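You operate a simulated robot arm through the tools that you are given. There is no shell and no other tool.

The job below is to be done with a simulated robot arm. You get a single attempt, and the scene is never put back.

Task
Swing the vise to the green dot, lock it, and take the nut off the body in it.
Fine: the nut goes on the bench beside the vise, the nozzle into the blue cup with orange band; the block stays gripped, the other body shut. Let nothing fall to the floor.
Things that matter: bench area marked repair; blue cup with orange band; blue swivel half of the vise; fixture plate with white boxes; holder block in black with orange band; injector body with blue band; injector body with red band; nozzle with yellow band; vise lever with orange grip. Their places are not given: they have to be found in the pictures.

The check looks at the end state, three seconds after you hand in, the way a careful person would. Anything else that was tipped, shoved, dropped, spilled or broken makes it a failure.

Robot
A 6-joint arm with a fingered hand, fixed in place. Base frame: the origin is at the foot of the arm, x ahead of it, y to its left, z up. Lengths are in m, angles in rad, forces in N, time in s.
With the tool pointing down near the work surface it reaches from about 0.3 to 0.7 m from the base axis. Its first joint turns from -2.897 to 2.897 rad. Payload 4 kg.
The TCP is the grasp point between the finger pads, 0.022 m short of the fingertips. In the tool frame z runs along the fingers and y along their closing line. The gripper opens to 0.112 m. The gripper's body begins 0.06 m behind the TCP. The gripper is a hand of 4 fingers: y runs from the thumb to the fingers, the wrist lies at [0, 0, -0.218] in the tool frame.
Orientation is told as [roll, pitch, yaw] about the base's x, y, z axes, in that order, counted from this pose: with the fingers straight down and closing along the base's y, the tool's x points along the base's -x, its y along +y and its z along -z.

Tools
- The arm moves only by the tool apply_moves. Its argument "commands" is one flat list of numbers, 6 for each row, row after row: the shift along the base's x, y, z in cm, then the turn, a rotation vector about the base's x, y, z in rad. In form: [dx, dy, dz, rx, ry, rz, dx, dy, dz, rx, ry, rz, ...]. A call has 1 to 20 rows; each row is the pose to reach, as a shift and turn from the pose commanded when the call began. Each row takes 0.2 s and may step no farther than 0.05 m and 0.15 rad from the row before; otherwise, the whole call is refused. A pose out of reach is approached as far as the arm can. The call stops where the force on the tool passes 40 N (or 10 N more than at its start, if that is more) or the arm is blocked; 0.2 s more then pass. In this call time passes only in rows, and 0.2 s behind the last. It gives the time, the measured TCP pose, the force on the tool (base axes), the opening and the grip force at its end, in the units of the frame above (readings bear some noise), with the torque about the TCP (base axes, N m) and any sound that the robot's microphone picked up, and new pictures: "pictures" is both (left out), scene, wrist or none.
- Cameras (640 x 400 px; columns grow to the right, rows downward): "scene" is fixed at [0.2187, 0.6483, 1.5735]; the picture's right is [-0.97, -0.26, 0.00], its down [-0.15, 0.57, -0.81] and it looks along [0.21, -0.78, -0.59] (base axes); focal length 265 px, centre (320, 200). "wrist" rides on the gripper at [0.069, 0.005, -0.083] in the tool frame; the picture's right is [-0.06, 1.00, 0.00], its down [-0.77, -0.05, -0.64] and it looks along [-0.64, -0.04, 0.77] (tool axes); focal length 243 px, centre (320, 200).
- move_fingers(finger1, finger2, finger3, thumb_bend): sets how far each is bent, from 0 (flat) to 100 (curled in); at 30 the hand is open as for a grip, at 70 the pads meet at the TCP. One left out holds its place. A second passes; each finger stops where it meets its share of the squeeze, and holds until it gets a number again. It is the only way to open and close the hand. It gives what a move gives, with no picture; readings hold the bend of each and the force on the fingers (four entries, about 0 where the hand has none), thumb and palm.
- pixel_to_xyz(camera, pixels): for up to 12 pixels [column, row] of the newest picture of that camera ("zoom" is the newest enlarged one), the place [x, y, z] in the base frame of the surface seen there, good to about 0.002 m. The clock stands still meanwhile.
- inspect(camera, box): a new picture of the part [left, top, right, bottom] of that camera's present view, enlarged. The clock stands still meanwhile.
- hand_in(): hands the job in; it is judged then, once.

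Unless the task says otherwise, let go and move clear before handing in.

The tools are called after ">>>" by a JSON object that holds its "api" and its "payload". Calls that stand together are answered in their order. apply_moves: Moves the arm, as the interface text tells. Its arguments: {"type":"object","properties":{"commands":{"type":"array","items":{"type":"number"}},"pictures":{"type":"string","enum":["both","scene","wrist","none"]}},"required":["commands"]} The other tools are called the same way: move_fingers (finger1, finger2, finger3, thumb_bend) moves the fingers one by one; pixel_to_xyz (camera, pixels) gives the place of the surface under pixels of a picture; inspect (camera, box) takes an enlarged picture of a part of a camera's view; hand_in () hands the job in.

At the start:

```text
t: 0.0
tool_pos: [0.3021, 0.1258, 1.3778]
tcp_rot: [0.002, -0.003, 0.002]
ft_force: [0.1, 0.2, 0.1]
torque: [-0.01, -0.02, 0.0]
width: 0.112
finger_force: 0.1
shape: jaw
bend: [30.0, 30.0, 30.0, 30.0]
finger forces: [0.0, 0.0, 0.0, 0.0, 0.1, 0.1]
```

scene: 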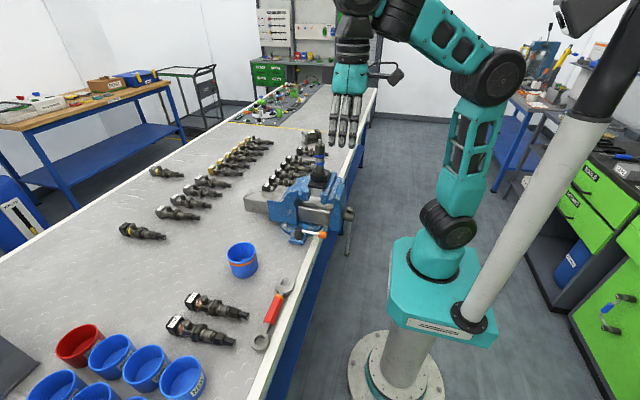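
wrist: 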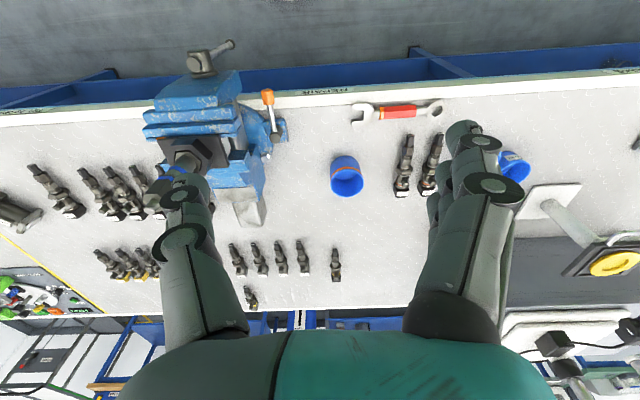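

The scene picture shows the blue vise near (310,200), with its orange-grip lever at (315,234), and the blue cup with orange band at (243,260). I'll zoom in on these before moving.

>>> {"api": "inspect", "payload": {"camera": "scene", "box": [230, 130, 390, 260]}}

>>> {"api": "inspect", "payload": {"camera": "wrist", "box": [130, 30, 310, 240]}}

>>> {"api": "pixel_to_xyz", "payload": {"camera": "scene", "pixels": [[243, 260], [315, 234], [320, 150], [318, 175], [300, 215], [265, 200], [345, 215], [230, 215], [325, 235], [300, 232]]}}

```text
3.08 times, centred on (310, 195) of scene
```

zoom: 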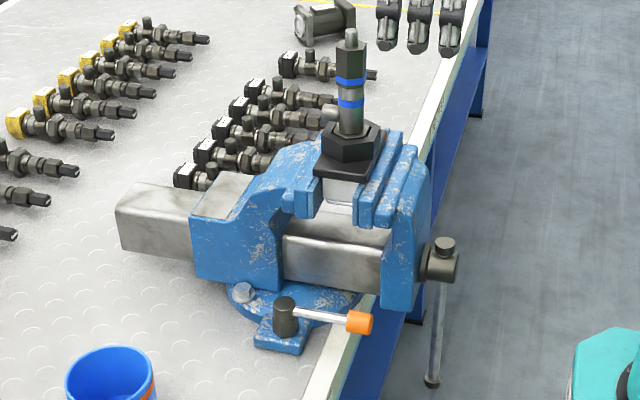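

```text
1.90 times, centred on (220, 135) of wrist
```

zoom: 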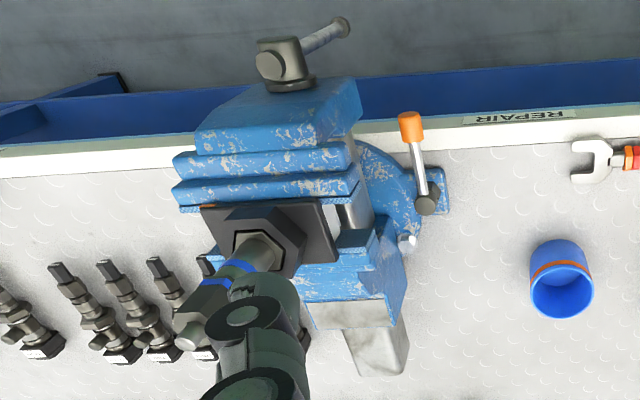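

```text
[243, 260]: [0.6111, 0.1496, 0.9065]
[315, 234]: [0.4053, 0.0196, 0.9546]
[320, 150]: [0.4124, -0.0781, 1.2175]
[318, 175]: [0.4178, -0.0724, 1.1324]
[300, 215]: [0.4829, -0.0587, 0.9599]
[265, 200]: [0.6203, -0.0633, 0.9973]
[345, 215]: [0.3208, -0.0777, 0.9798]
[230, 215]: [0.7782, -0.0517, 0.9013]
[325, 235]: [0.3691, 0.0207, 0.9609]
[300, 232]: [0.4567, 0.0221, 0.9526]
```

The vise holds a black block at about (318,180), with a blue-banded body standing in it. I'll zoom in further on the vise, body, base and the rest of the bench to find the green dot and the other body.

>>> {"api": "inspect", "payload": {"camera": "scene", "box": [290, 125, 350, 190]}}

>>> {"api": "inspect", "payload": {"camera": "scene", "box": [270, 200, 350, 260]}}

>>> {"api": "inspect", "payload": {"camera": "scene", "box": [110, 110, 330, 250]}}

>>> {"api": "inspect", "payload": {"camera": "scene", "box": [0, 240, 320, 400]}}

>>> {"api": "inspect", "payload": {"camera": "wrist", "box": [180, 60, 300, 160]}}

```text
6.15 times, centred on (320, 158) of scene
```

zoom: 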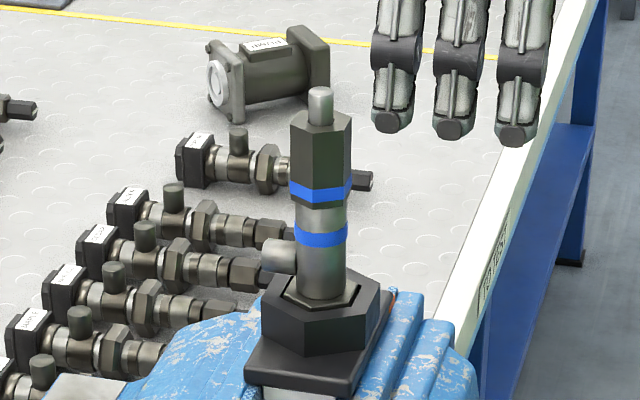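

```text
6.67 times, centred on (310, 230) of scene
```

zoom: 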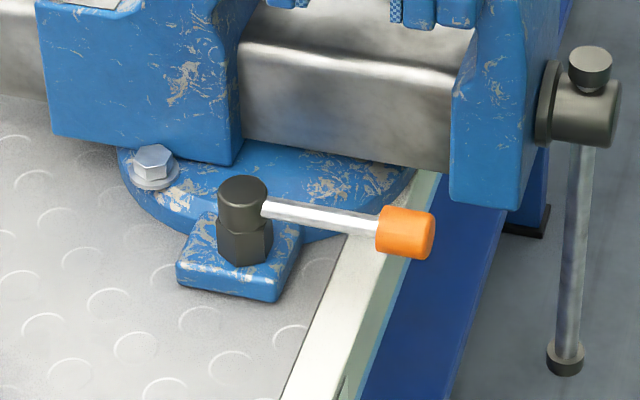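

```text
2.86 times, centred on (220, 180) of scene
```

zoom: 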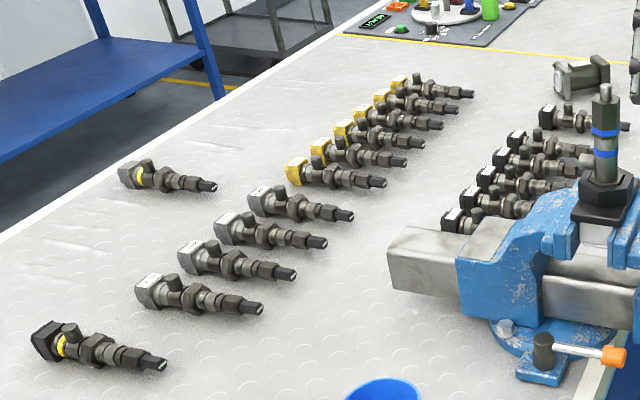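

```text
2.00 times, centred on (160, 320) of scene
```

zoom: 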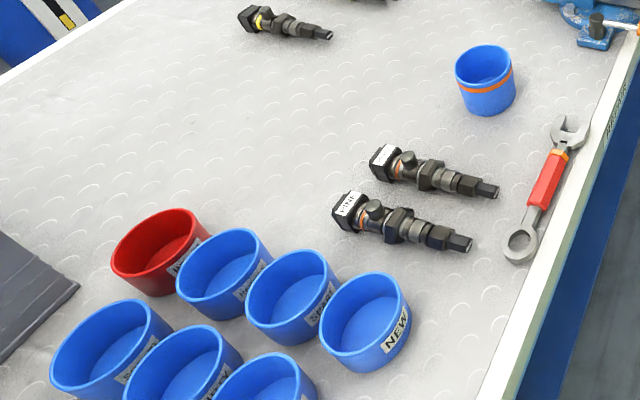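

```text
4.00 times, centred on (240, 110) of wrist
```

zoom: 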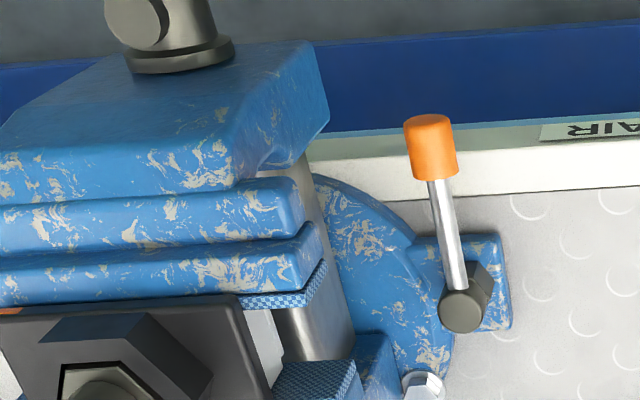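

The body stands in the black block with its dark hex nut on top, and the tip shows at zoom (320,100). I haven't seen a green dot, a red-band body or the fixture plate yet, so I'll inspect the other parts of the view.

>>> {"api": "inspect", "payload": {"camera": "scene", "box": [220, 60, 390, 160]}}

>>> {"api": "inspect", "payload": {"camera": "scene", "box": [500, 40, 640, 400]}}

>>> {"api": "inspect", "payload": {"camera": "wrist", "box": [440, 120, 640, 360]}}

>>> {"api": "inspect", "payload": {"camera": "wrist", "box": [0, 150, 200, 340]}}

>>> {"api": "pixel_to_xyz", "payload": {"camera": "scene", "pixels": [[260, 395], [290, 285], [370, 105], [260, 118], [285, 262], [100, 395], [200, 140], [250, 160], [210, 330], [220, 305], [270, 315], [5, 370]]}}

```text
3.76 times, centred on (305, 110) of scene
```

zoom: 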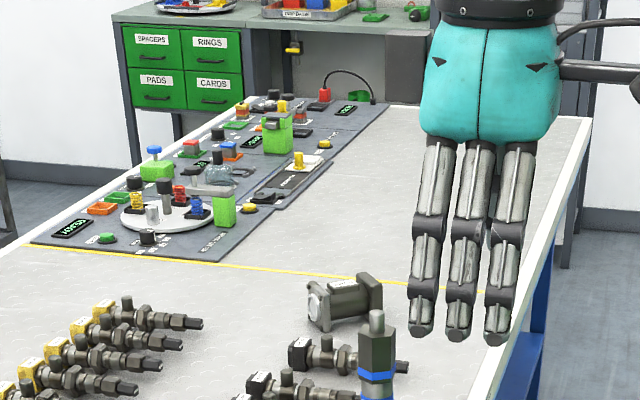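

```text
1.11 times, centred on (570, 220) of scene
```

zoom: 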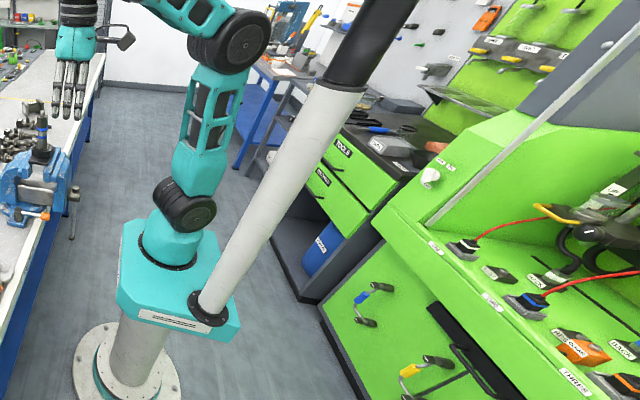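

```text
1.67 times, centred on (540, 240) of wrist
```

zoom: 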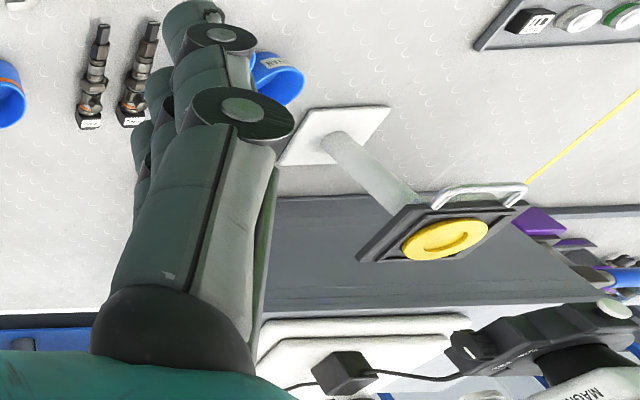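

```text
2.11 times, centred on (100, 245) of wrist
```

zoom: 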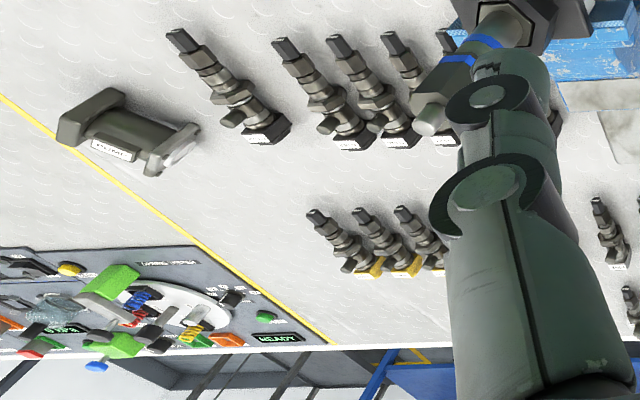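

```text
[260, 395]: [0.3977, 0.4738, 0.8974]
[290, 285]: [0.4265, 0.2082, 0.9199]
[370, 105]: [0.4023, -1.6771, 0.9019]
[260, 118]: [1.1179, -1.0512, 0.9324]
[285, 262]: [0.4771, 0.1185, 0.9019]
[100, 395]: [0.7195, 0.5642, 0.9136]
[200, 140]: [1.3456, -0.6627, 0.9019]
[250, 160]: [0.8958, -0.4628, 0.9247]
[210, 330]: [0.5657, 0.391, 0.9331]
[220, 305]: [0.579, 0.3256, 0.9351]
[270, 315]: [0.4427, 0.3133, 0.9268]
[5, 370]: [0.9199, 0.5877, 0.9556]
```

The bench top is at z≈0.902 with its front edge at x≈0.39, and the body axis is near (0.41,-0.075). The green dot must be hidden behind the vise, so I'll swing the hand high around to the -y side and look back with the wrist camera.

>>> {"api": "apply_moves", "payload": {"commands": [0, -5, 0.5, 0, 0, 0.12, 0, -10, 1, 0, 0, 0.24, 0, -15, 1, 0, 0, 0.36, 0, -20, 1, 0, 0, 0.48, 1, -25, 1, 0, 0, 0.6, 2, -30, 1, 0, 0, 0.72, 3, -35, 1, 0, 0, 0.84, 4, -39, 0, 0, 0, 0.96, 5, -43, -1, 0, 0, 1.08, 6, -47, -2, 0, 0, 1.2, 7, -51, -3, 0, 0, 1.3, 8, -54, -4, 0, 0, 1.4], "pictures": "both"}}

```text
refused: row 1 steps farther than a row can; nothing moved
```

>>> {"api": "apply_moves", "payload": {"commands": [0, -4, 0.5, 0, 0, 0.12, 0, -8, 1, 0, 0, 0.24, 0, -12, 1, 0, 0, 0.36, 0, -16, 1, 0, 0, 0.48, 1, -20, 1, 0, 0, 0.6, 2, -24, 1, 0, 0, 0.72, 3, -28, 1, 0, 0, 0.84, 4, -32, 0, 0, 0, 0.96, 5, -36, -1, 0, 0, 1.08, 6, -40, -2, 0, 0, 1.2, 7, -44, -3, 0, 0, 1.3, 8, -48, -4, 0, 0, 1.4, 8, -52, -5, 0, 0, 1.4], "pictures": "both"}}

```text
t: 2.8
tool_pos: [0.355, -0.3411, 1.2388]
tcp_rot: [-0.007, 0.022, 1.4]
ft_force: [0.3, 1.1, 0.5]
torque: [-0.03, 0.01, 0.03]
width: 0.1119
finger_force: 0.0
shape: jaw
bend: [30.0, 30.0, 30.0, 30.0]
finger forces: [0.0, 0.0, 0.0, 0.0, 0.1, 0.1]
out of reach, approached as far as the arm can: row 8, 9, 10, 11, 12, 13
```

scene: 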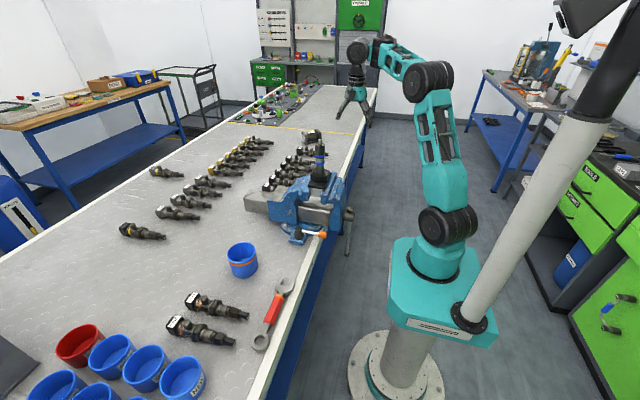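
wrist: 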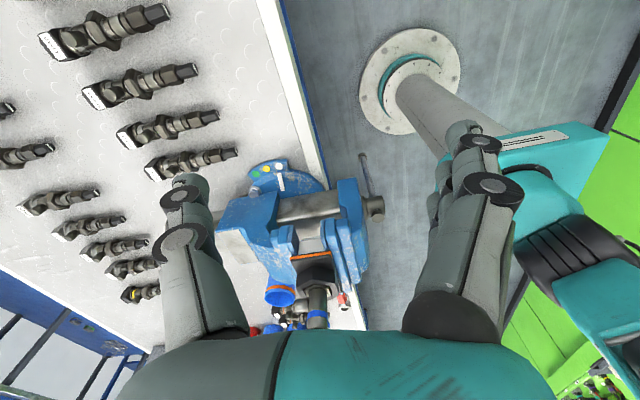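

From this side the wrist picture shows coloured dots on the swivel base near (265,168), and the block's orange band at (310,257). I'll zoom in and locate them.

>>> {"api": "inspect", "payload": {"camera": "wrist", "box": [200, 140, 400, 340]}}

>>> {"api": "inspect", "payload": {"camera": "wrist", "box": [240, 150, 340, 220]}}

>>> {"api": "pixel_to_xyz", "payload": {"camera": "wrist", "pixels": [[254, 173], [265, 169], [281, 165], [279, 182], [290, 175], [310, 180], [320, 200], [260, 208], [310, 257], [320, 310], [280, 295], [365, 185]]}}

```text
2.00 times, centred on (300, 240) of wrist
```

zoom: 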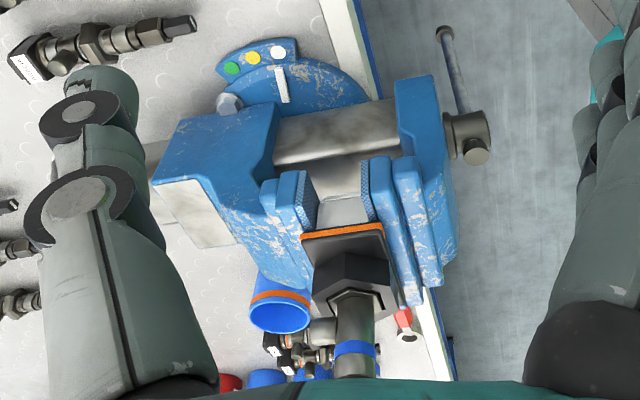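

```text
5.71 times, centred on (290, 185) of wrist
```

zoom: 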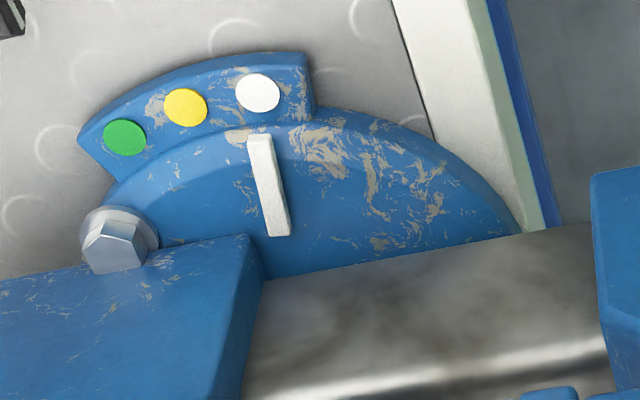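

```text
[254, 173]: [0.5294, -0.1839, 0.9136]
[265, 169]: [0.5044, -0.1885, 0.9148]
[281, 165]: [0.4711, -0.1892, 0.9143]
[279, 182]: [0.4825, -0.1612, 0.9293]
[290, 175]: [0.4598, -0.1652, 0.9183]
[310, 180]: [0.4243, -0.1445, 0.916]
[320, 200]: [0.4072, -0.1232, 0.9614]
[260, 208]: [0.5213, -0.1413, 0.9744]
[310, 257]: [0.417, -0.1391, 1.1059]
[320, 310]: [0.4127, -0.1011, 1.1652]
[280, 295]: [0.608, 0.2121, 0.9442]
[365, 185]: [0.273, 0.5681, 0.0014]
```

The white pointer bar sits at zoom (268,185), near the white dot, and the green dot is at zoom (124,138). I'll measure dots, pointer ends and disc edge to get the swivel axis and the angle to swing.

>>> {"api": "pixel_to_xyz", "payload": {"camera": "zoom", "pixels": [[124, 138], [185, 106], [258, 93], [259, 142], [277, 230], [268, 185], [350, 112], [430, 145], [500, 205], [110, 265], [205, 165], [300, 180]]}}

>>> {"api": "inspect", "payload": {"camera": "wrist", "box": [270, 235, 370, 335]}}

```text
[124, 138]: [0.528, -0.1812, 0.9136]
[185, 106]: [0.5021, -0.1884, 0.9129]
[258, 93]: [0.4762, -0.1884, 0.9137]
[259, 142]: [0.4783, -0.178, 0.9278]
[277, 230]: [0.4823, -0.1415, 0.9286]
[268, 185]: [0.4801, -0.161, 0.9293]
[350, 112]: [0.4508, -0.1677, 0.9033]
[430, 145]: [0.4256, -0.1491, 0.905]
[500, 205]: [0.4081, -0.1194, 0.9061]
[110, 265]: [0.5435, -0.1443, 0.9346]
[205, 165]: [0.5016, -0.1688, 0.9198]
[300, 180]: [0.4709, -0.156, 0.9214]
```

```text
4.00 times, centred on (320, 285) of wrist
```

zoom: 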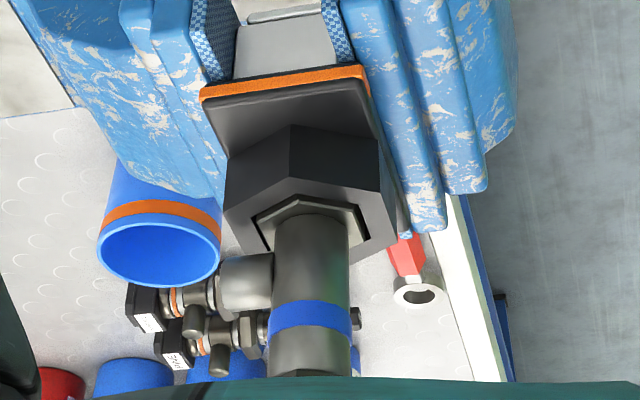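

The pointer (zoom 268,185) is at about −96° around an axis near (0.489,−0.08), and green is at about −69°, so the vise has to turn about 27° counter-clockwise. I still have to find the red-band body and the fixture plate, and I need a closer look at the lever.

>>> {"api": "inspect", "payload": {"camera": "wrist", "box": [0, 0, 240, 350]}}

>>> {"api": "inspect", "payload": {"camera": "scene", "box": [255, 120, 345, 200]}}

>>> {"api": "inspect", "payload": {"camera": "scene", "box": [470, 60, 640, 190]}}

>>> {"api": "inspect", "payload": {"camera": "scene", "box": [150, 270, 310, 370]}}

>>> {"api": "pixel_to_xyz", "payload": {"camera": "scene", "pixels": [[285, 224], [301, 229], [298, 236], [307, 232], [316, 234], [323, 235], [341, 192], [350, 212], [347, 250], [330, 215], [318, 138], [320, 163]]}}

```text
1.14 times, centred on (120, 175) of wrist
```

zoom: 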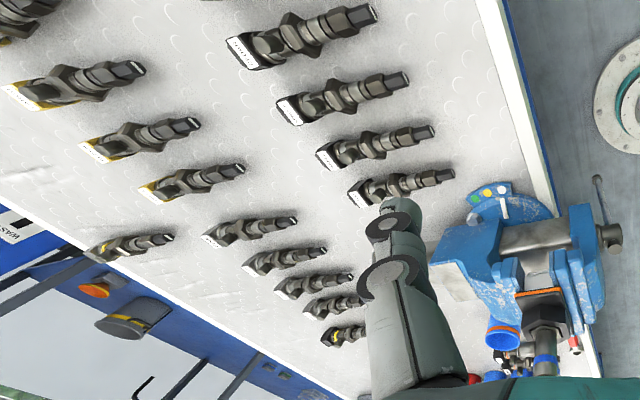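

```text
5.00 times, centred on (300, 160) of scene
```

zoom: 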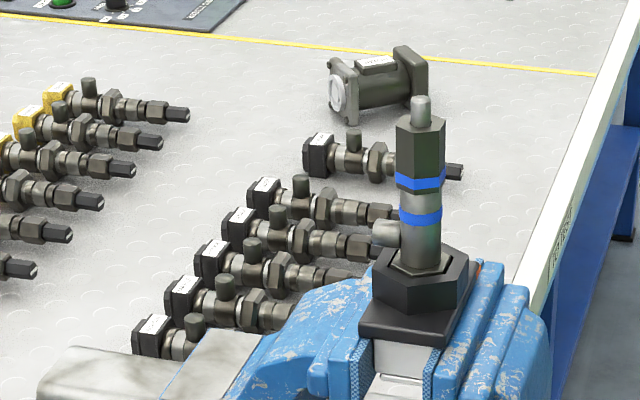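

```text
3.08 times, centred on (555, 125) of scene
```

zoom: 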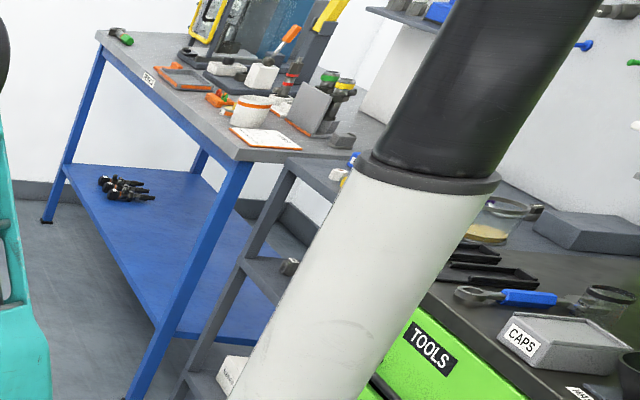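

```text
4.00 times, centred on (230, 320) of scene
```

zoom: 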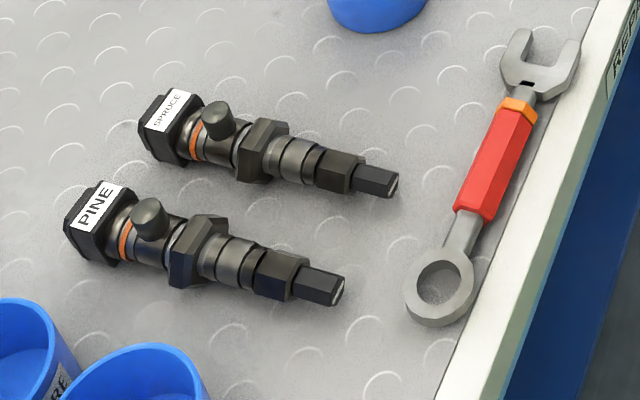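

```text
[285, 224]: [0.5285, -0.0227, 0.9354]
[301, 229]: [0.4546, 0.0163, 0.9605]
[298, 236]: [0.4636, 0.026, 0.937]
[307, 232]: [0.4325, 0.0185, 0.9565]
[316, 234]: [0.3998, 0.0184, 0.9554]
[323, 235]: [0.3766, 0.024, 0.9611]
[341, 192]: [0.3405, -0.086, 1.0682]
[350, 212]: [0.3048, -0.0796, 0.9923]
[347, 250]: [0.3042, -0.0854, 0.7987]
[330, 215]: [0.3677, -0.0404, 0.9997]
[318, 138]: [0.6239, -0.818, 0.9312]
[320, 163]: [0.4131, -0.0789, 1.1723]
```

On the far bench in the scene picture, around (555,100), there are white boxes and a small black-and-red object. That may be the fixture plate with the red-band body, so I'll zoom in there.

>>> {"api": "inspect", "payload": {"camera": "scene", "box": [515, 60, 595, 115]}}

>>> {"api": "pixel_to_xyz", "payload": {"camera": "scene", "pixels": [[559, 86], [565, 83], [545, 85], [536, 82], [553, 95], [548, 108]]}}

>>> {"api": "inspect", "payload": {"camera": "scene", "box": [285, 215, 335, 245]}}

```text
7.27 times, centred on (555, 88) of scene
```

zoom: 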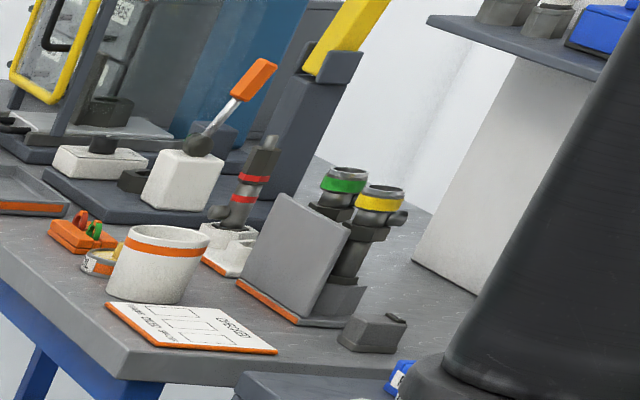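

```text
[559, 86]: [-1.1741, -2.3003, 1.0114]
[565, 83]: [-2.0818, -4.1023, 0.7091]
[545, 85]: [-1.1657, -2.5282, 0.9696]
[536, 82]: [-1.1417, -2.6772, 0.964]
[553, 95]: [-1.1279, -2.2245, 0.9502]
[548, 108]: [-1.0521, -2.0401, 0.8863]
```

```text
12.80 times, centred on (310, 230) of scene
```

zoom: 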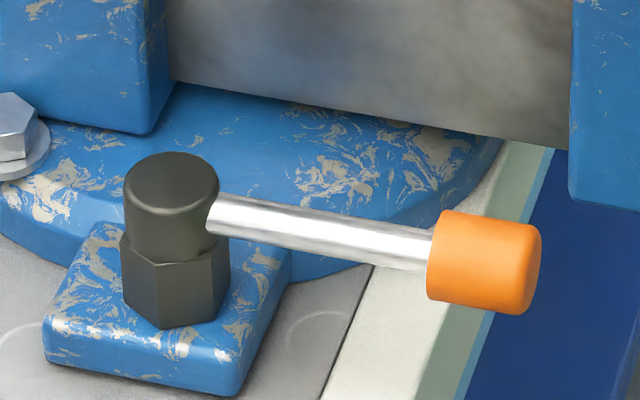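

The red-band body is on a far bench at about (−1.17,−2.3), well out of reach, so it can't be disturbed. Next I'll measure the vise's tail, jaws, lever and nearby parts to plan the lever test and the swing.

>>> {"api": "inspect", "payload": {"camera": "scene", "box": [235, 165, 355, 240]}}

>>> {"api": "pixel_to_xyz", "payload": {"camera": "zoom", "pixels": [[60, 140], [90, 115], [130, 110], [150, 150], [60, 190], [160, 215], [180, 250], [280, 275], [240, 115], [300, 110], [420, 100], [520, 150]]}}

>>> {"api": "pixel_to_xyz", "payload": {"camera": "wrist", "pixels": [[190, 165], [233, 150], [150, 172], [175, 128], [224, 118], [230, 240], [240, 260], [260, 225], [300, 208], [340, 195], [355, 240], [330, 230]]}}

```text
5.33 times, centred on (295, 202) of scene
```

zoom: 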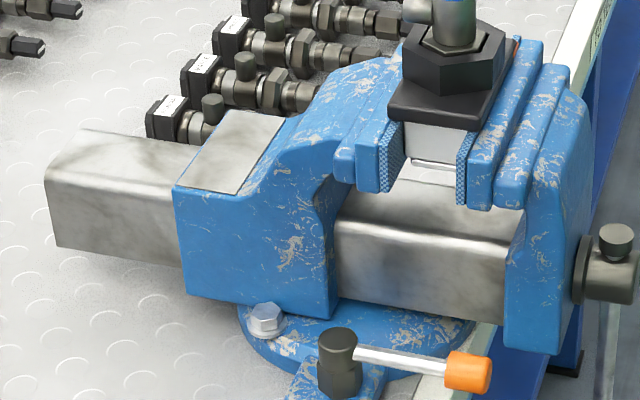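

```text
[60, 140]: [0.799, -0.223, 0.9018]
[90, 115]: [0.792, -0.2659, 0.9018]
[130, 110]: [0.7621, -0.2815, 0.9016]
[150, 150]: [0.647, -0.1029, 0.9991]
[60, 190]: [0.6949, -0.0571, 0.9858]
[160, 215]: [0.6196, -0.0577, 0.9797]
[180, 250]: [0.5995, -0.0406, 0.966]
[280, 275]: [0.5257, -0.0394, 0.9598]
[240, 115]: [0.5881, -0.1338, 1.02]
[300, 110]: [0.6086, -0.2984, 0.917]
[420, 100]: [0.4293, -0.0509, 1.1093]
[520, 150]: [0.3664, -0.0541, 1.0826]
```

```text
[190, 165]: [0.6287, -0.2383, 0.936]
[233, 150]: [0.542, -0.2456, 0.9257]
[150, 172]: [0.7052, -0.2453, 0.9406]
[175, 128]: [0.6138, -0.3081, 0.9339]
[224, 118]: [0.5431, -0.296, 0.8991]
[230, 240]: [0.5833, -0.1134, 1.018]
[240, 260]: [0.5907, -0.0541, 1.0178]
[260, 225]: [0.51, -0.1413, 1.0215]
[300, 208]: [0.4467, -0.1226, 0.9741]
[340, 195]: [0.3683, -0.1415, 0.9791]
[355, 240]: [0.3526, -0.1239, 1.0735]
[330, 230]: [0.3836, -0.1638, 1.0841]
```

The tail beam spans about x 0.62–0.695 and y −0.125…−0.057, with its top at z≈1.0. I'll first bring the hand back inside its reach with a small move to see where the commanded pose stands.

>>> {"api": "apply_moves", "payload": {"commands": [-1, 4, -1, 0, 0, 0, -2, 8, -2, 0, 0, 0, -2, 12, -3, 0, 0, 0], "pictures": "none"}}

```text
t: 3.6
tool_pos: [0.3472, -0.2368, 1.2459]
tcp_rot: [0.005, -0.004, 1.4]
ft_force: [-0.6, 0.0, 0.4]
torque: [0.01, -0.01, -0.01]
width: 0.1116
finger_force: 0.0
shape: jaw
bend: [30.0, 30.0, 30.0, 30.0]
finger forces: [0.0, 0.0, 0.1, 0.0, 0.1, 0.1]
out of reach, approached as far as the arm can: row 2, 3
```

The arm reported out of reach even close in, so the turned wrist is probably limiting it. I'll turn the yaw back to zero here, which is clear of everything, and check the pose.

>>> {"api": "apply_moves", "payload": {"commands": [0, 0, 0, 0, 0, -0.14, 0, 0, 0, 0, 0, -0.28, 0, 0, 0, 0, 0, -0.42, 0, 0, 0, 0, 0, -0.56, 0, 0, 0, 0, 0, -0.7, 0, 0, 0, 0, 0, -0.84, 0, 0, 0, 0, 0, -0.98, 0, 0, 0, 0, 0, -1.12, 0, 0, 0, 0, 0, -1.26, 0, 0, 0, 0, 0, -1.4], "pictures": "none"}}

```text
t: 5.8
tool_pos: [0.3497, -0.2363, 1.2467]
tcp_rot: [0.002, 0.0, -0.001]
ft_force: [0.3, 0.2, 0.3]
torque: [0.02, -0.01, 0.0]
width: 0.1117
finger_force: 0.1
shape: jaw
bend: [30.0, 30.0, 30.0, 30.0]
finger forces: [0.1, 0.0, 0.0, 0.1, 0.0, 0.0]
```

With yaw 0 the pose is exact at (0.350,−0.236,1.247), and the commanded pose follows the arm. I'll go along the −y side to beside the tail, keep high, and look.

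>>> {"api": "apply_moves", "payload": {"commands": [3.8, 0, -1.3, 0, 0, 0, 7.6, 0, -2.6, 0, 0, 0, 11.4, 0, -3.9, 0, 0, 0, 15.2, 0, -5.2, 0, 0, 0, 19, 1, -6.5, 0, 0, 0, 22.8, 2, -7.8, 0, 0, 0, 26.6, 3, -9.1, 0, 0, 0, 29, 4, -10.4, 0, 0, 0], "pictures": "both"}}

```text
t: 7.6
tool_pos: [0.6186, -0.194, 1.1485]
tcp_rot: [0.0, -0.008, 0.002]
ft_force: [-0.5, -0.5, 0.3]
torque: [0.0, -0.04, 0.0]
width: 0.1118
finger_force: 0.1
shape: jaw
bend: [30.0, 30.0, 30.0, 30.0]
finger forces: [0.1, 0.0, 0.0, 0.0, 0.0, 0.1]
out of reach, approached as far as the arm can: row 7, 8
```

scene: 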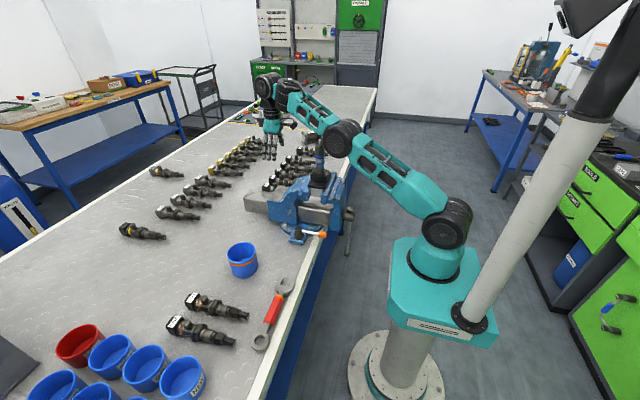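
wrist: 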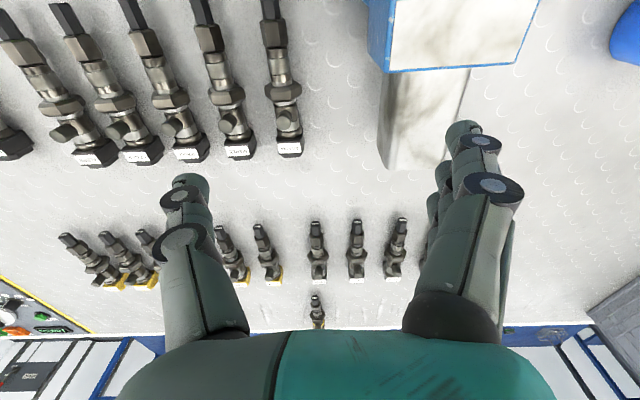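

The tail is visible in the wrist picture at (425,120), and the hand is at its reach limit for this height. I'll measure the tail and nearby injectors.

>>> {"api": "pixel_to_xyz", "payload": {"camera": "wrist", "pixels": [[388, 80], [384, 165], [440, 163], [468, 75], [410, 120], [430, 110], [460, 110], [392, 64], [520, 62], [290, 150], [285, 90], [395, 150]]}}

>>> {"api": "inspect", "payload": {"camera": "wrist", "box": [340, 0, 560, 200]}}

```text
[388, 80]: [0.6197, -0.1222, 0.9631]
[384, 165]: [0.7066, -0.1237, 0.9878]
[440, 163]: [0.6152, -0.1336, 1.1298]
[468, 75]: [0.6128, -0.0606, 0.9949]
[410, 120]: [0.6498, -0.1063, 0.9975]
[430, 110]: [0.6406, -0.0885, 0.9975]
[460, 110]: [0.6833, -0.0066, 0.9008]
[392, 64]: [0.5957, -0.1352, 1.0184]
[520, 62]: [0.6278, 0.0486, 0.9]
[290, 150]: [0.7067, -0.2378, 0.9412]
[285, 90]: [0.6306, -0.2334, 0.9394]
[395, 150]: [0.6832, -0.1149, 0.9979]
```

```text
2.00 times, centred on (450, 100) of wrist
```

zoom: 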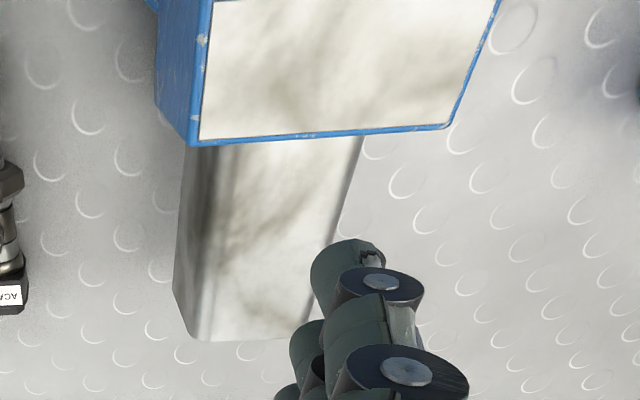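

The tail runs to x≈0.705 and from y≈−0.123 to −0.057, so its centre is at y≈−0.09. I'll come over it with the open hand straddling it and check before lowering.

>>> {"api": "apply_moves", "payload": {"commands": [0, 3.5, -2, 0, 0, 0, 1, 7, -4, 0, 0, 0, 3, 10.4, -6, 0, 0, 0, 4.6, 10.4, -9, 0, 0, 0], "pictures": "both"}}

```text
t: 8.6
tool_pos: [0.6667, -0.0894, 1.0521]
tcp_rot: [0.002, -0.002, 0.001]
ft_force: [-0.2, 0.0, -0.1]
torque: [-0.02, -0.02, 0.02]
width: 0.112
finger_force: 0.1
shape: jaw
bend: [30.0, 30.0, 30.0, 30.0]
finger forces: [0.1, 0.1, 0.0, 0.0, 0.0, 0.1]
```

scene: 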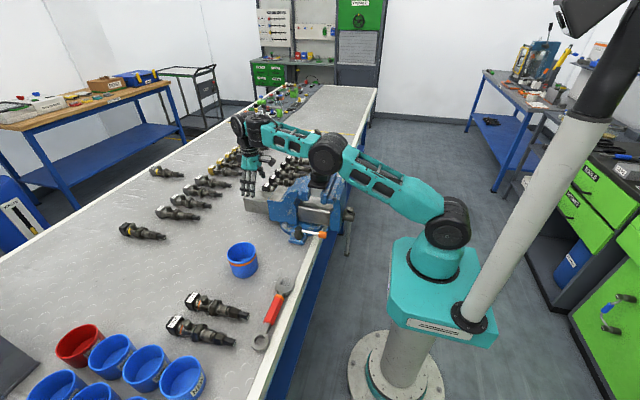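
wrist: 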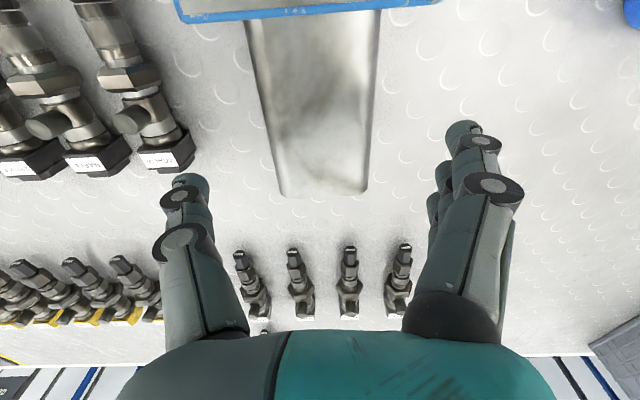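

The arm's elbow at scene (327,155) appears right over the vise and the body. I need to know its clearance before going lower.

>>> {"api": "pixel_to_xyz", "payload": {"camera": "scene", "pixels": [[327, 155], [327, 175], [315, 165], [340, 160], [290, 135], [300, 150], [350, 165], [320, 180], [370, 180], [318, 172], [380, 200], [280, 145]]}}

>>> {"api": "inspect", "payload": {"camera": "scene", "box": [230, 105, 390, 245]}}

```text
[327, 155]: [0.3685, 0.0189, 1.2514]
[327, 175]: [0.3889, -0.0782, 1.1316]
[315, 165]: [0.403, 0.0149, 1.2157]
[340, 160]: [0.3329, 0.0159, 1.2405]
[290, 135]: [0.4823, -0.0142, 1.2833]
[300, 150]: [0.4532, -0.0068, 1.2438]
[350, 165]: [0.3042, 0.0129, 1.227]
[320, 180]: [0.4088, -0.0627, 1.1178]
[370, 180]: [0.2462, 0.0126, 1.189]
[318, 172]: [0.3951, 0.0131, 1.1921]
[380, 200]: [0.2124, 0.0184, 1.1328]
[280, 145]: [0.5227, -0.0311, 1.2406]
```

```text
2.86 times, centred on (310, 175) of scene
```

zoom: 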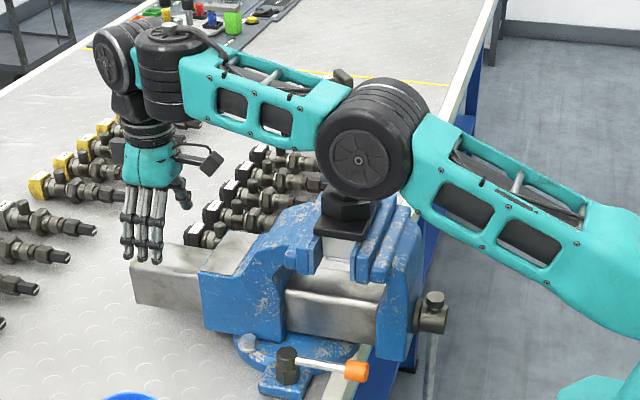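

The elbow's near side is at y≈0.015, with its bottom at about z 1.19, while the body at (0.413,−0.078) reaches z≈1.22. That's too close, so I'll swing the hand toward +y to take the elbow away from the body, then check it's undisturbed.

>>> {"api": "apply_moves", "payload": {"commands": [0, 4, 1, 0, 0, 0, -0.5, 8, 2, 0, 0, 0, -1, 12, 3, 0, 0, 0, -2, 16, 4, 0, 0, 0, -3, 20, 5, 0, 0, 0, -4, 24, 5, 0, 0, 0], "pictures": "both"}}

>>> {"api": "inspect", "payload": {"camera": "scene", "box": [240, 110, 400, 250]}}

```text
t: 10.0
tool_pos: [0.6244, 0.1477, 1.1025]
tcp_rot: [0.002, -0.001, 0.001]
ft_force: [0.7, 0.2, 0.3]
torque: [0.0, 0.0, -0.02]
width: 0.1117
finger_force: 0.2
shape: jaw
bend: [30.0, 30.0, 30.0, 30.0]
finger forces: [0.0, 0.0, 0.1, 0.0, 0.0, 0.1]
```

scene: 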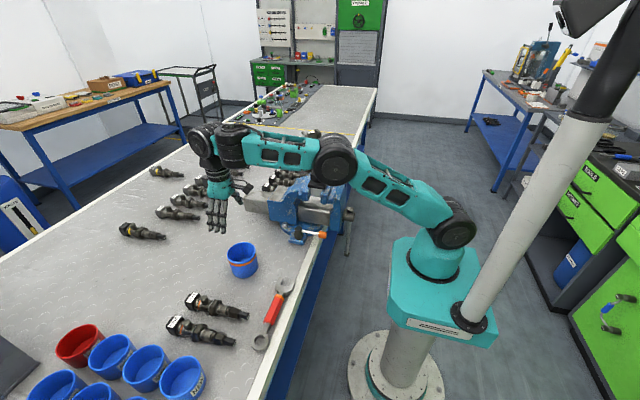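
wrist: 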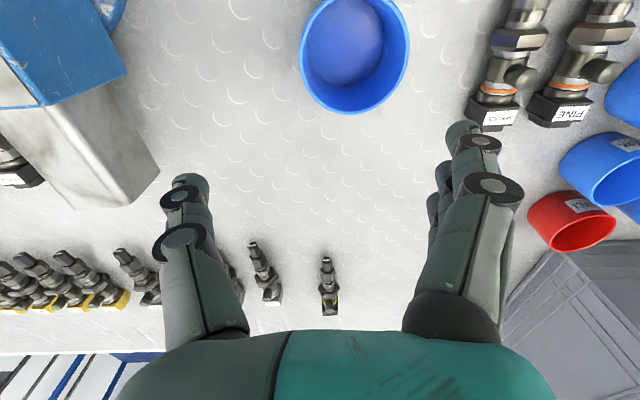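

```text
2.86 times, centred on (320, 180) of scene
```

zoom: 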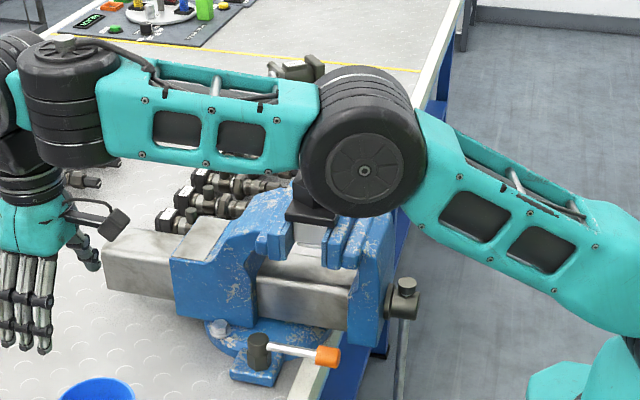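

The elbow still hides the body at scene (320,160). I'll pull back toward +y and up so I can see whether the body is unharmed.

>>> {"api": "apply_moves", "payload": {"commands": [-3, 3, 1, 0, 0, 0, -6, 6, 3, 0, 0, 0, -9, 9, 5, 0, 0, 0, -12, 11, 8, 0, 0, 0, -15, 11, 11, 0, 0, 0, -18, 11, 14, 0, 0, 0, -21, 11, 17, 0, 0, 0, -24, 11, 20, 0, 0, 0], "pictures": "both"}}

>>> {"api": "inspect", "payload": {"camera": "scene", "box": [280, 125, 360, 195]}}

```text
t: 11.8
tool_pos: [0.381, 0.26, 1.3035]
tcp_rot: [0.0, 0.0, 0.0]
ft_force: [0.5, 0.5, -0.1]
torque: [0.0, 0.0, -0.03]
width: 0.1118
finger_force: 0.0
shape: jaw
bend: [30.0, 30.0, 30.0, 30.0]
finger forces: [0.1, 0.1, 0.0, 0.0, 0.1, 0.1]
```

scene: 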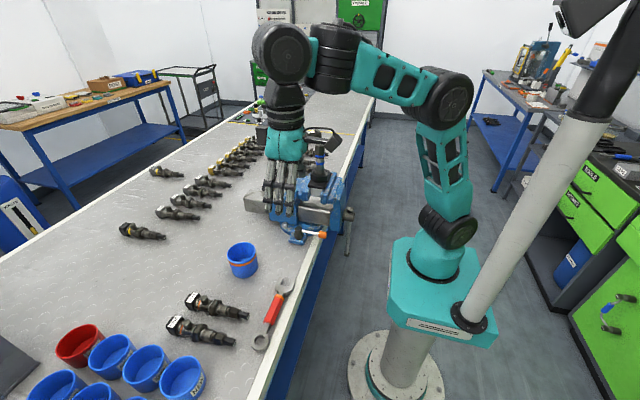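
wrist: 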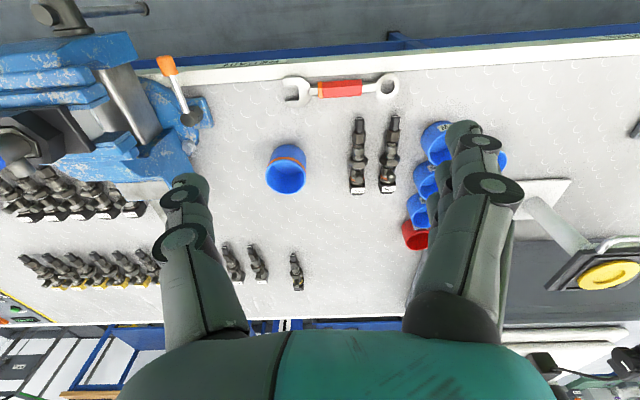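

```text
5.71 times, centred on (320, 160) of scene
```

zoom: 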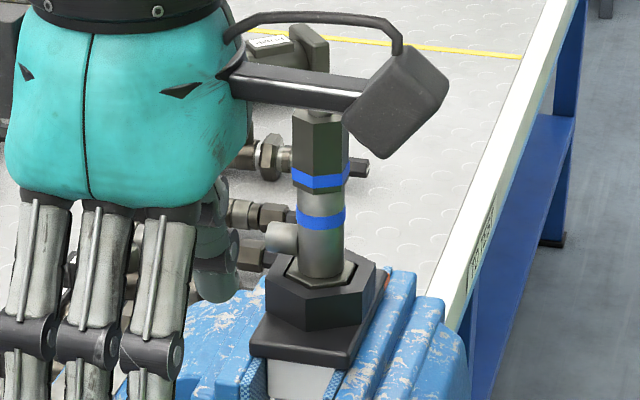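

The body at zoom (320,200) stands unharmed. Reaching the tail puts the elbow over it, so I'll push the vise's front jaw from the +y side instead. First I'll close the hand into a firm pusher.

>>> {"api": "move_fingers", "payload": {"finger1": 70, "finger2": 70, "finger3": 70, "thumb_bend": 70}}

>>> {"api": "inspect", "payload": {"camera": "wrist", "box": [0, 0, 260, 220]}}

>>> {"api": "pixel_to_xyz", "payload": {"camera": "wrist", "pixels": [[168, 63], [176, 85], [188, 115], [135, 45], [125, 50], [195, 105], [60, 40], [100, 90], [130, 60], [287, 165], [285, 155], [300, 150]]}}

```text
t: 12.8
tool_pos: [0.3818, 0.2604, 1.3045]
tcp_rot: [0.003, -0.003, 0.001]
ft_force: [0.3, 0.8, -0.5]
torque: [-0.02, 0.0, 0.0]
width: 0.0099
finger_force: 0.1
shape: fingers
bend: [70.0, 70.0, 70.0, 70.0]
finger forces: [0.1, 0.0, 0.0, 0.0, 0.1, 0.0]
```

```text
1.82 times, centred on (130, 110) of wrist
```

zoom: 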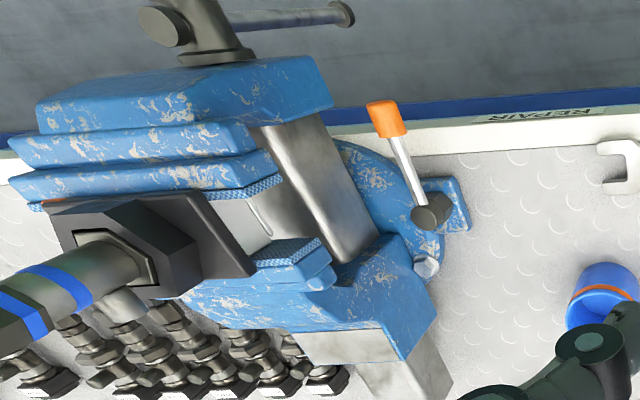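

```text
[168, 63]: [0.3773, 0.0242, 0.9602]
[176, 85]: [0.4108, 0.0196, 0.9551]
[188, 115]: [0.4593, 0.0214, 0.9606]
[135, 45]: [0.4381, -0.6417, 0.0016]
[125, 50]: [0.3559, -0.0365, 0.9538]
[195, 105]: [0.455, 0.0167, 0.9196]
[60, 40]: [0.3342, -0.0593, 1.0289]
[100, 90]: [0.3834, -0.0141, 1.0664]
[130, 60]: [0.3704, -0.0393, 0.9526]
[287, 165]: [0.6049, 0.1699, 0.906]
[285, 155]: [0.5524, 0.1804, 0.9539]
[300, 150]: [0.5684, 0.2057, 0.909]
```

Measured around the front jaw: its side is at y≈−0.04 and the jaw bars reach y≈−0.014 with tops at z≈1.085. Turning the hand to yaw −1.5 keeps the palm clear of the block and puts the camera on the +y side, so I'll go there at a safe height.

>>> {"api": "apply_moves", "payload": {"commands": [-0.3, -1, -1, 0, 0, -0.14, -0.6, -2, -2, 0, 0, -0.28, -0.9, -3, -3, 0, 0, -0.42, -1.2, -4, -4, 0, 0, -0.56, -1.5, -5, -5, 0, 0, -0.7, -1.8, -6, -6, 0, 0, -0.84, -2.1, -7, -7, 0, 0, -0.98, -2.4, -8, -8, 0, 0, -1.12, -2.7, -9, -10, 0, 0, -1.26, -3, -10, -12, 0, 0, -1.4, -3.2, -11, -14, 0, 0, -1.5], "pictures": "both"}}

```text
t: 15.2
tool_pos: [0.3527, 0.1485, 1.1617]
tcp_rot: [0.003, -0.002, -1.502]
ft_force: [-0.1, 0.4, -0.1]
torque: [0.02, 0.0, 0.02]
width: 0.01
finger_force: 0.1
shape: fingers
bend: [70.0, 70.0, 70.0, 70.0]
finger forces: [0.0, 0.0, 0.0, 0.0, 0.0, 0.0]
```

scene: 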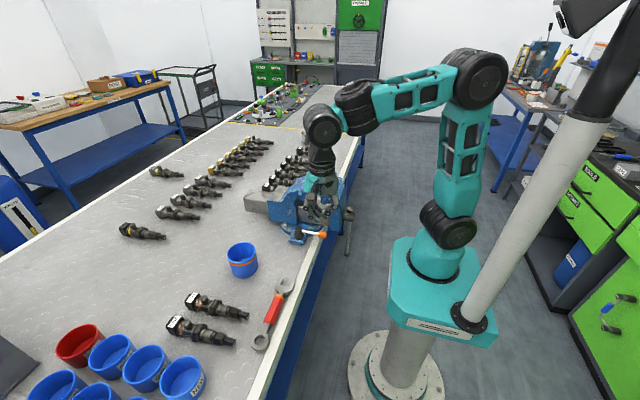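
wrist: 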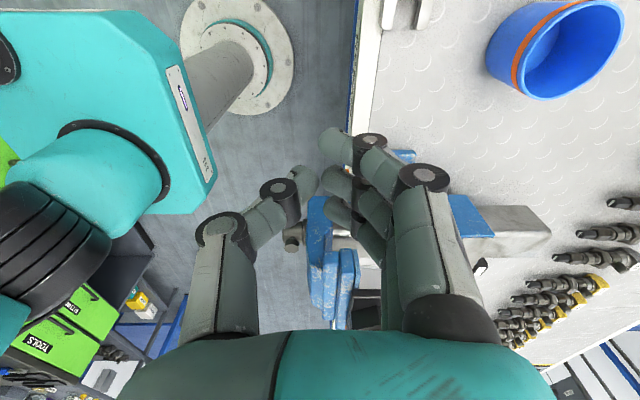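

The turned pose is exact, with the vise's front jaw below at wrist (335,250). I'll lower to pushing height beside the jaw at TCP (0.352,0.06,1.04), well above the lever.

>>> {"api": "apply_moves", "payload": {"commands": [0, -2, -3, 0, 0, 0, 0, -4, -6, 0, 0, 0, 0, -6.5, -9, 0, 0, 0, 0, -8.8, -12, 0, 0, 0], "pictures": "both"}}

>>> {"api": "inspect", "payload": {"camera": "scene", "box": [260, 130, 380, 250]}}

```text
t: 16.2
tool_pos: [0.3523, 0.06, 1.0416]
tcp_rot: [0.002, -0.002, -1.497]
ft_force: [-0.3, -0.5, -0.6]
torque: [-0.02, 0.02, 0.0]
width: 0.0098
finger_force: 0.0
shape: fingers
bend: [70.0, 70.0, 70.0, 70.0]
finger forces: [0.1, 0.0, 0.1, 0.1, 0.0, 0.0]
```

scene: 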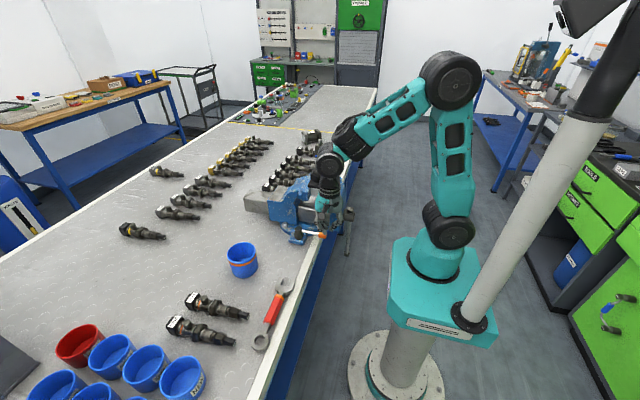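
wrist: 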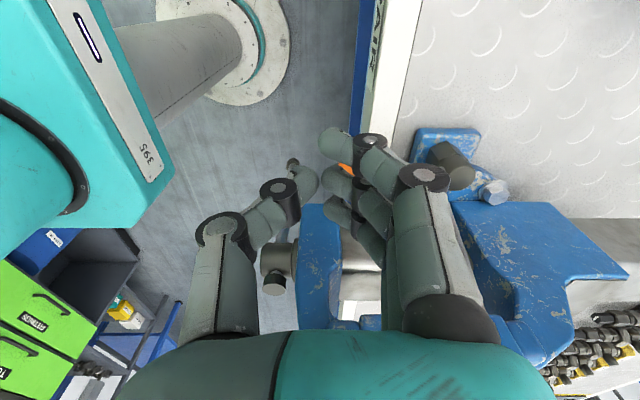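

```text
3.33 times, centred on (320, 190) of scene
```

zoom: 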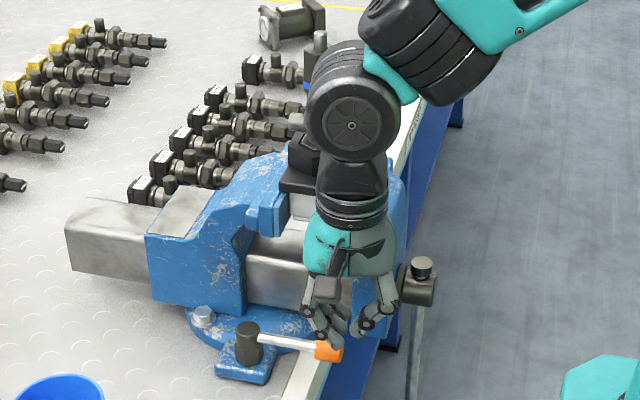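

The big wrist joint above the hand, at zoom (350,125), may come near the body as I push. I'll measure it and the body's extents.

>>> {"api": "pixel_to_xyz", "payload": {"camera": "zoom", "pixels": [[350, 125], [310, 125], [320, 160], [345, 50], [318, 90], [300, 150], [318, 40], [310, 75], [350, 180], [320, 245], [330, 330], [385, 120]]}}

>>> {"api": "inspect", "payload": {"camera": "scene", "box": [300, 130, 360, 190]}}

```text
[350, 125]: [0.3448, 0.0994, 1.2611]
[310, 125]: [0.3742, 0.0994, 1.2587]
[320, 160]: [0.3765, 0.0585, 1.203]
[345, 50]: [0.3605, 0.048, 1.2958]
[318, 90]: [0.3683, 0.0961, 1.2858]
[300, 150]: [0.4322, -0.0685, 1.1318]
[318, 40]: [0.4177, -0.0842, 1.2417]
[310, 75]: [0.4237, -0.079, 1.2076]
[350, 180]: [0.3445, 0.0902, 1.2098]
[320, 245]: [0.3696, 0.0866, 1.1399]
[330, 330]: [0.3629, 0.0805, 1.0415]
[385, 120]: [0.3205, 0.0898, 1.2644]
```

```text
6.67 times, centred on (330, 160) of scene
```

zoom: 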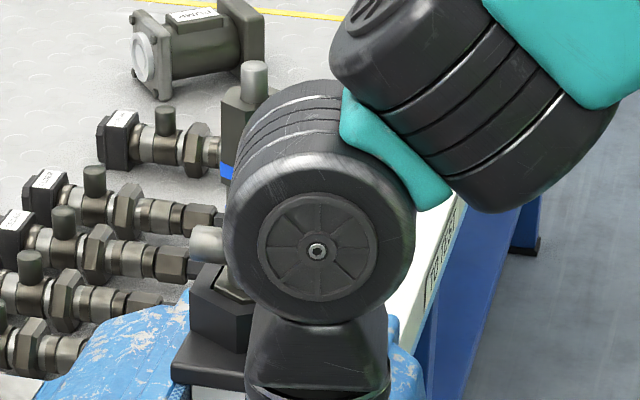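

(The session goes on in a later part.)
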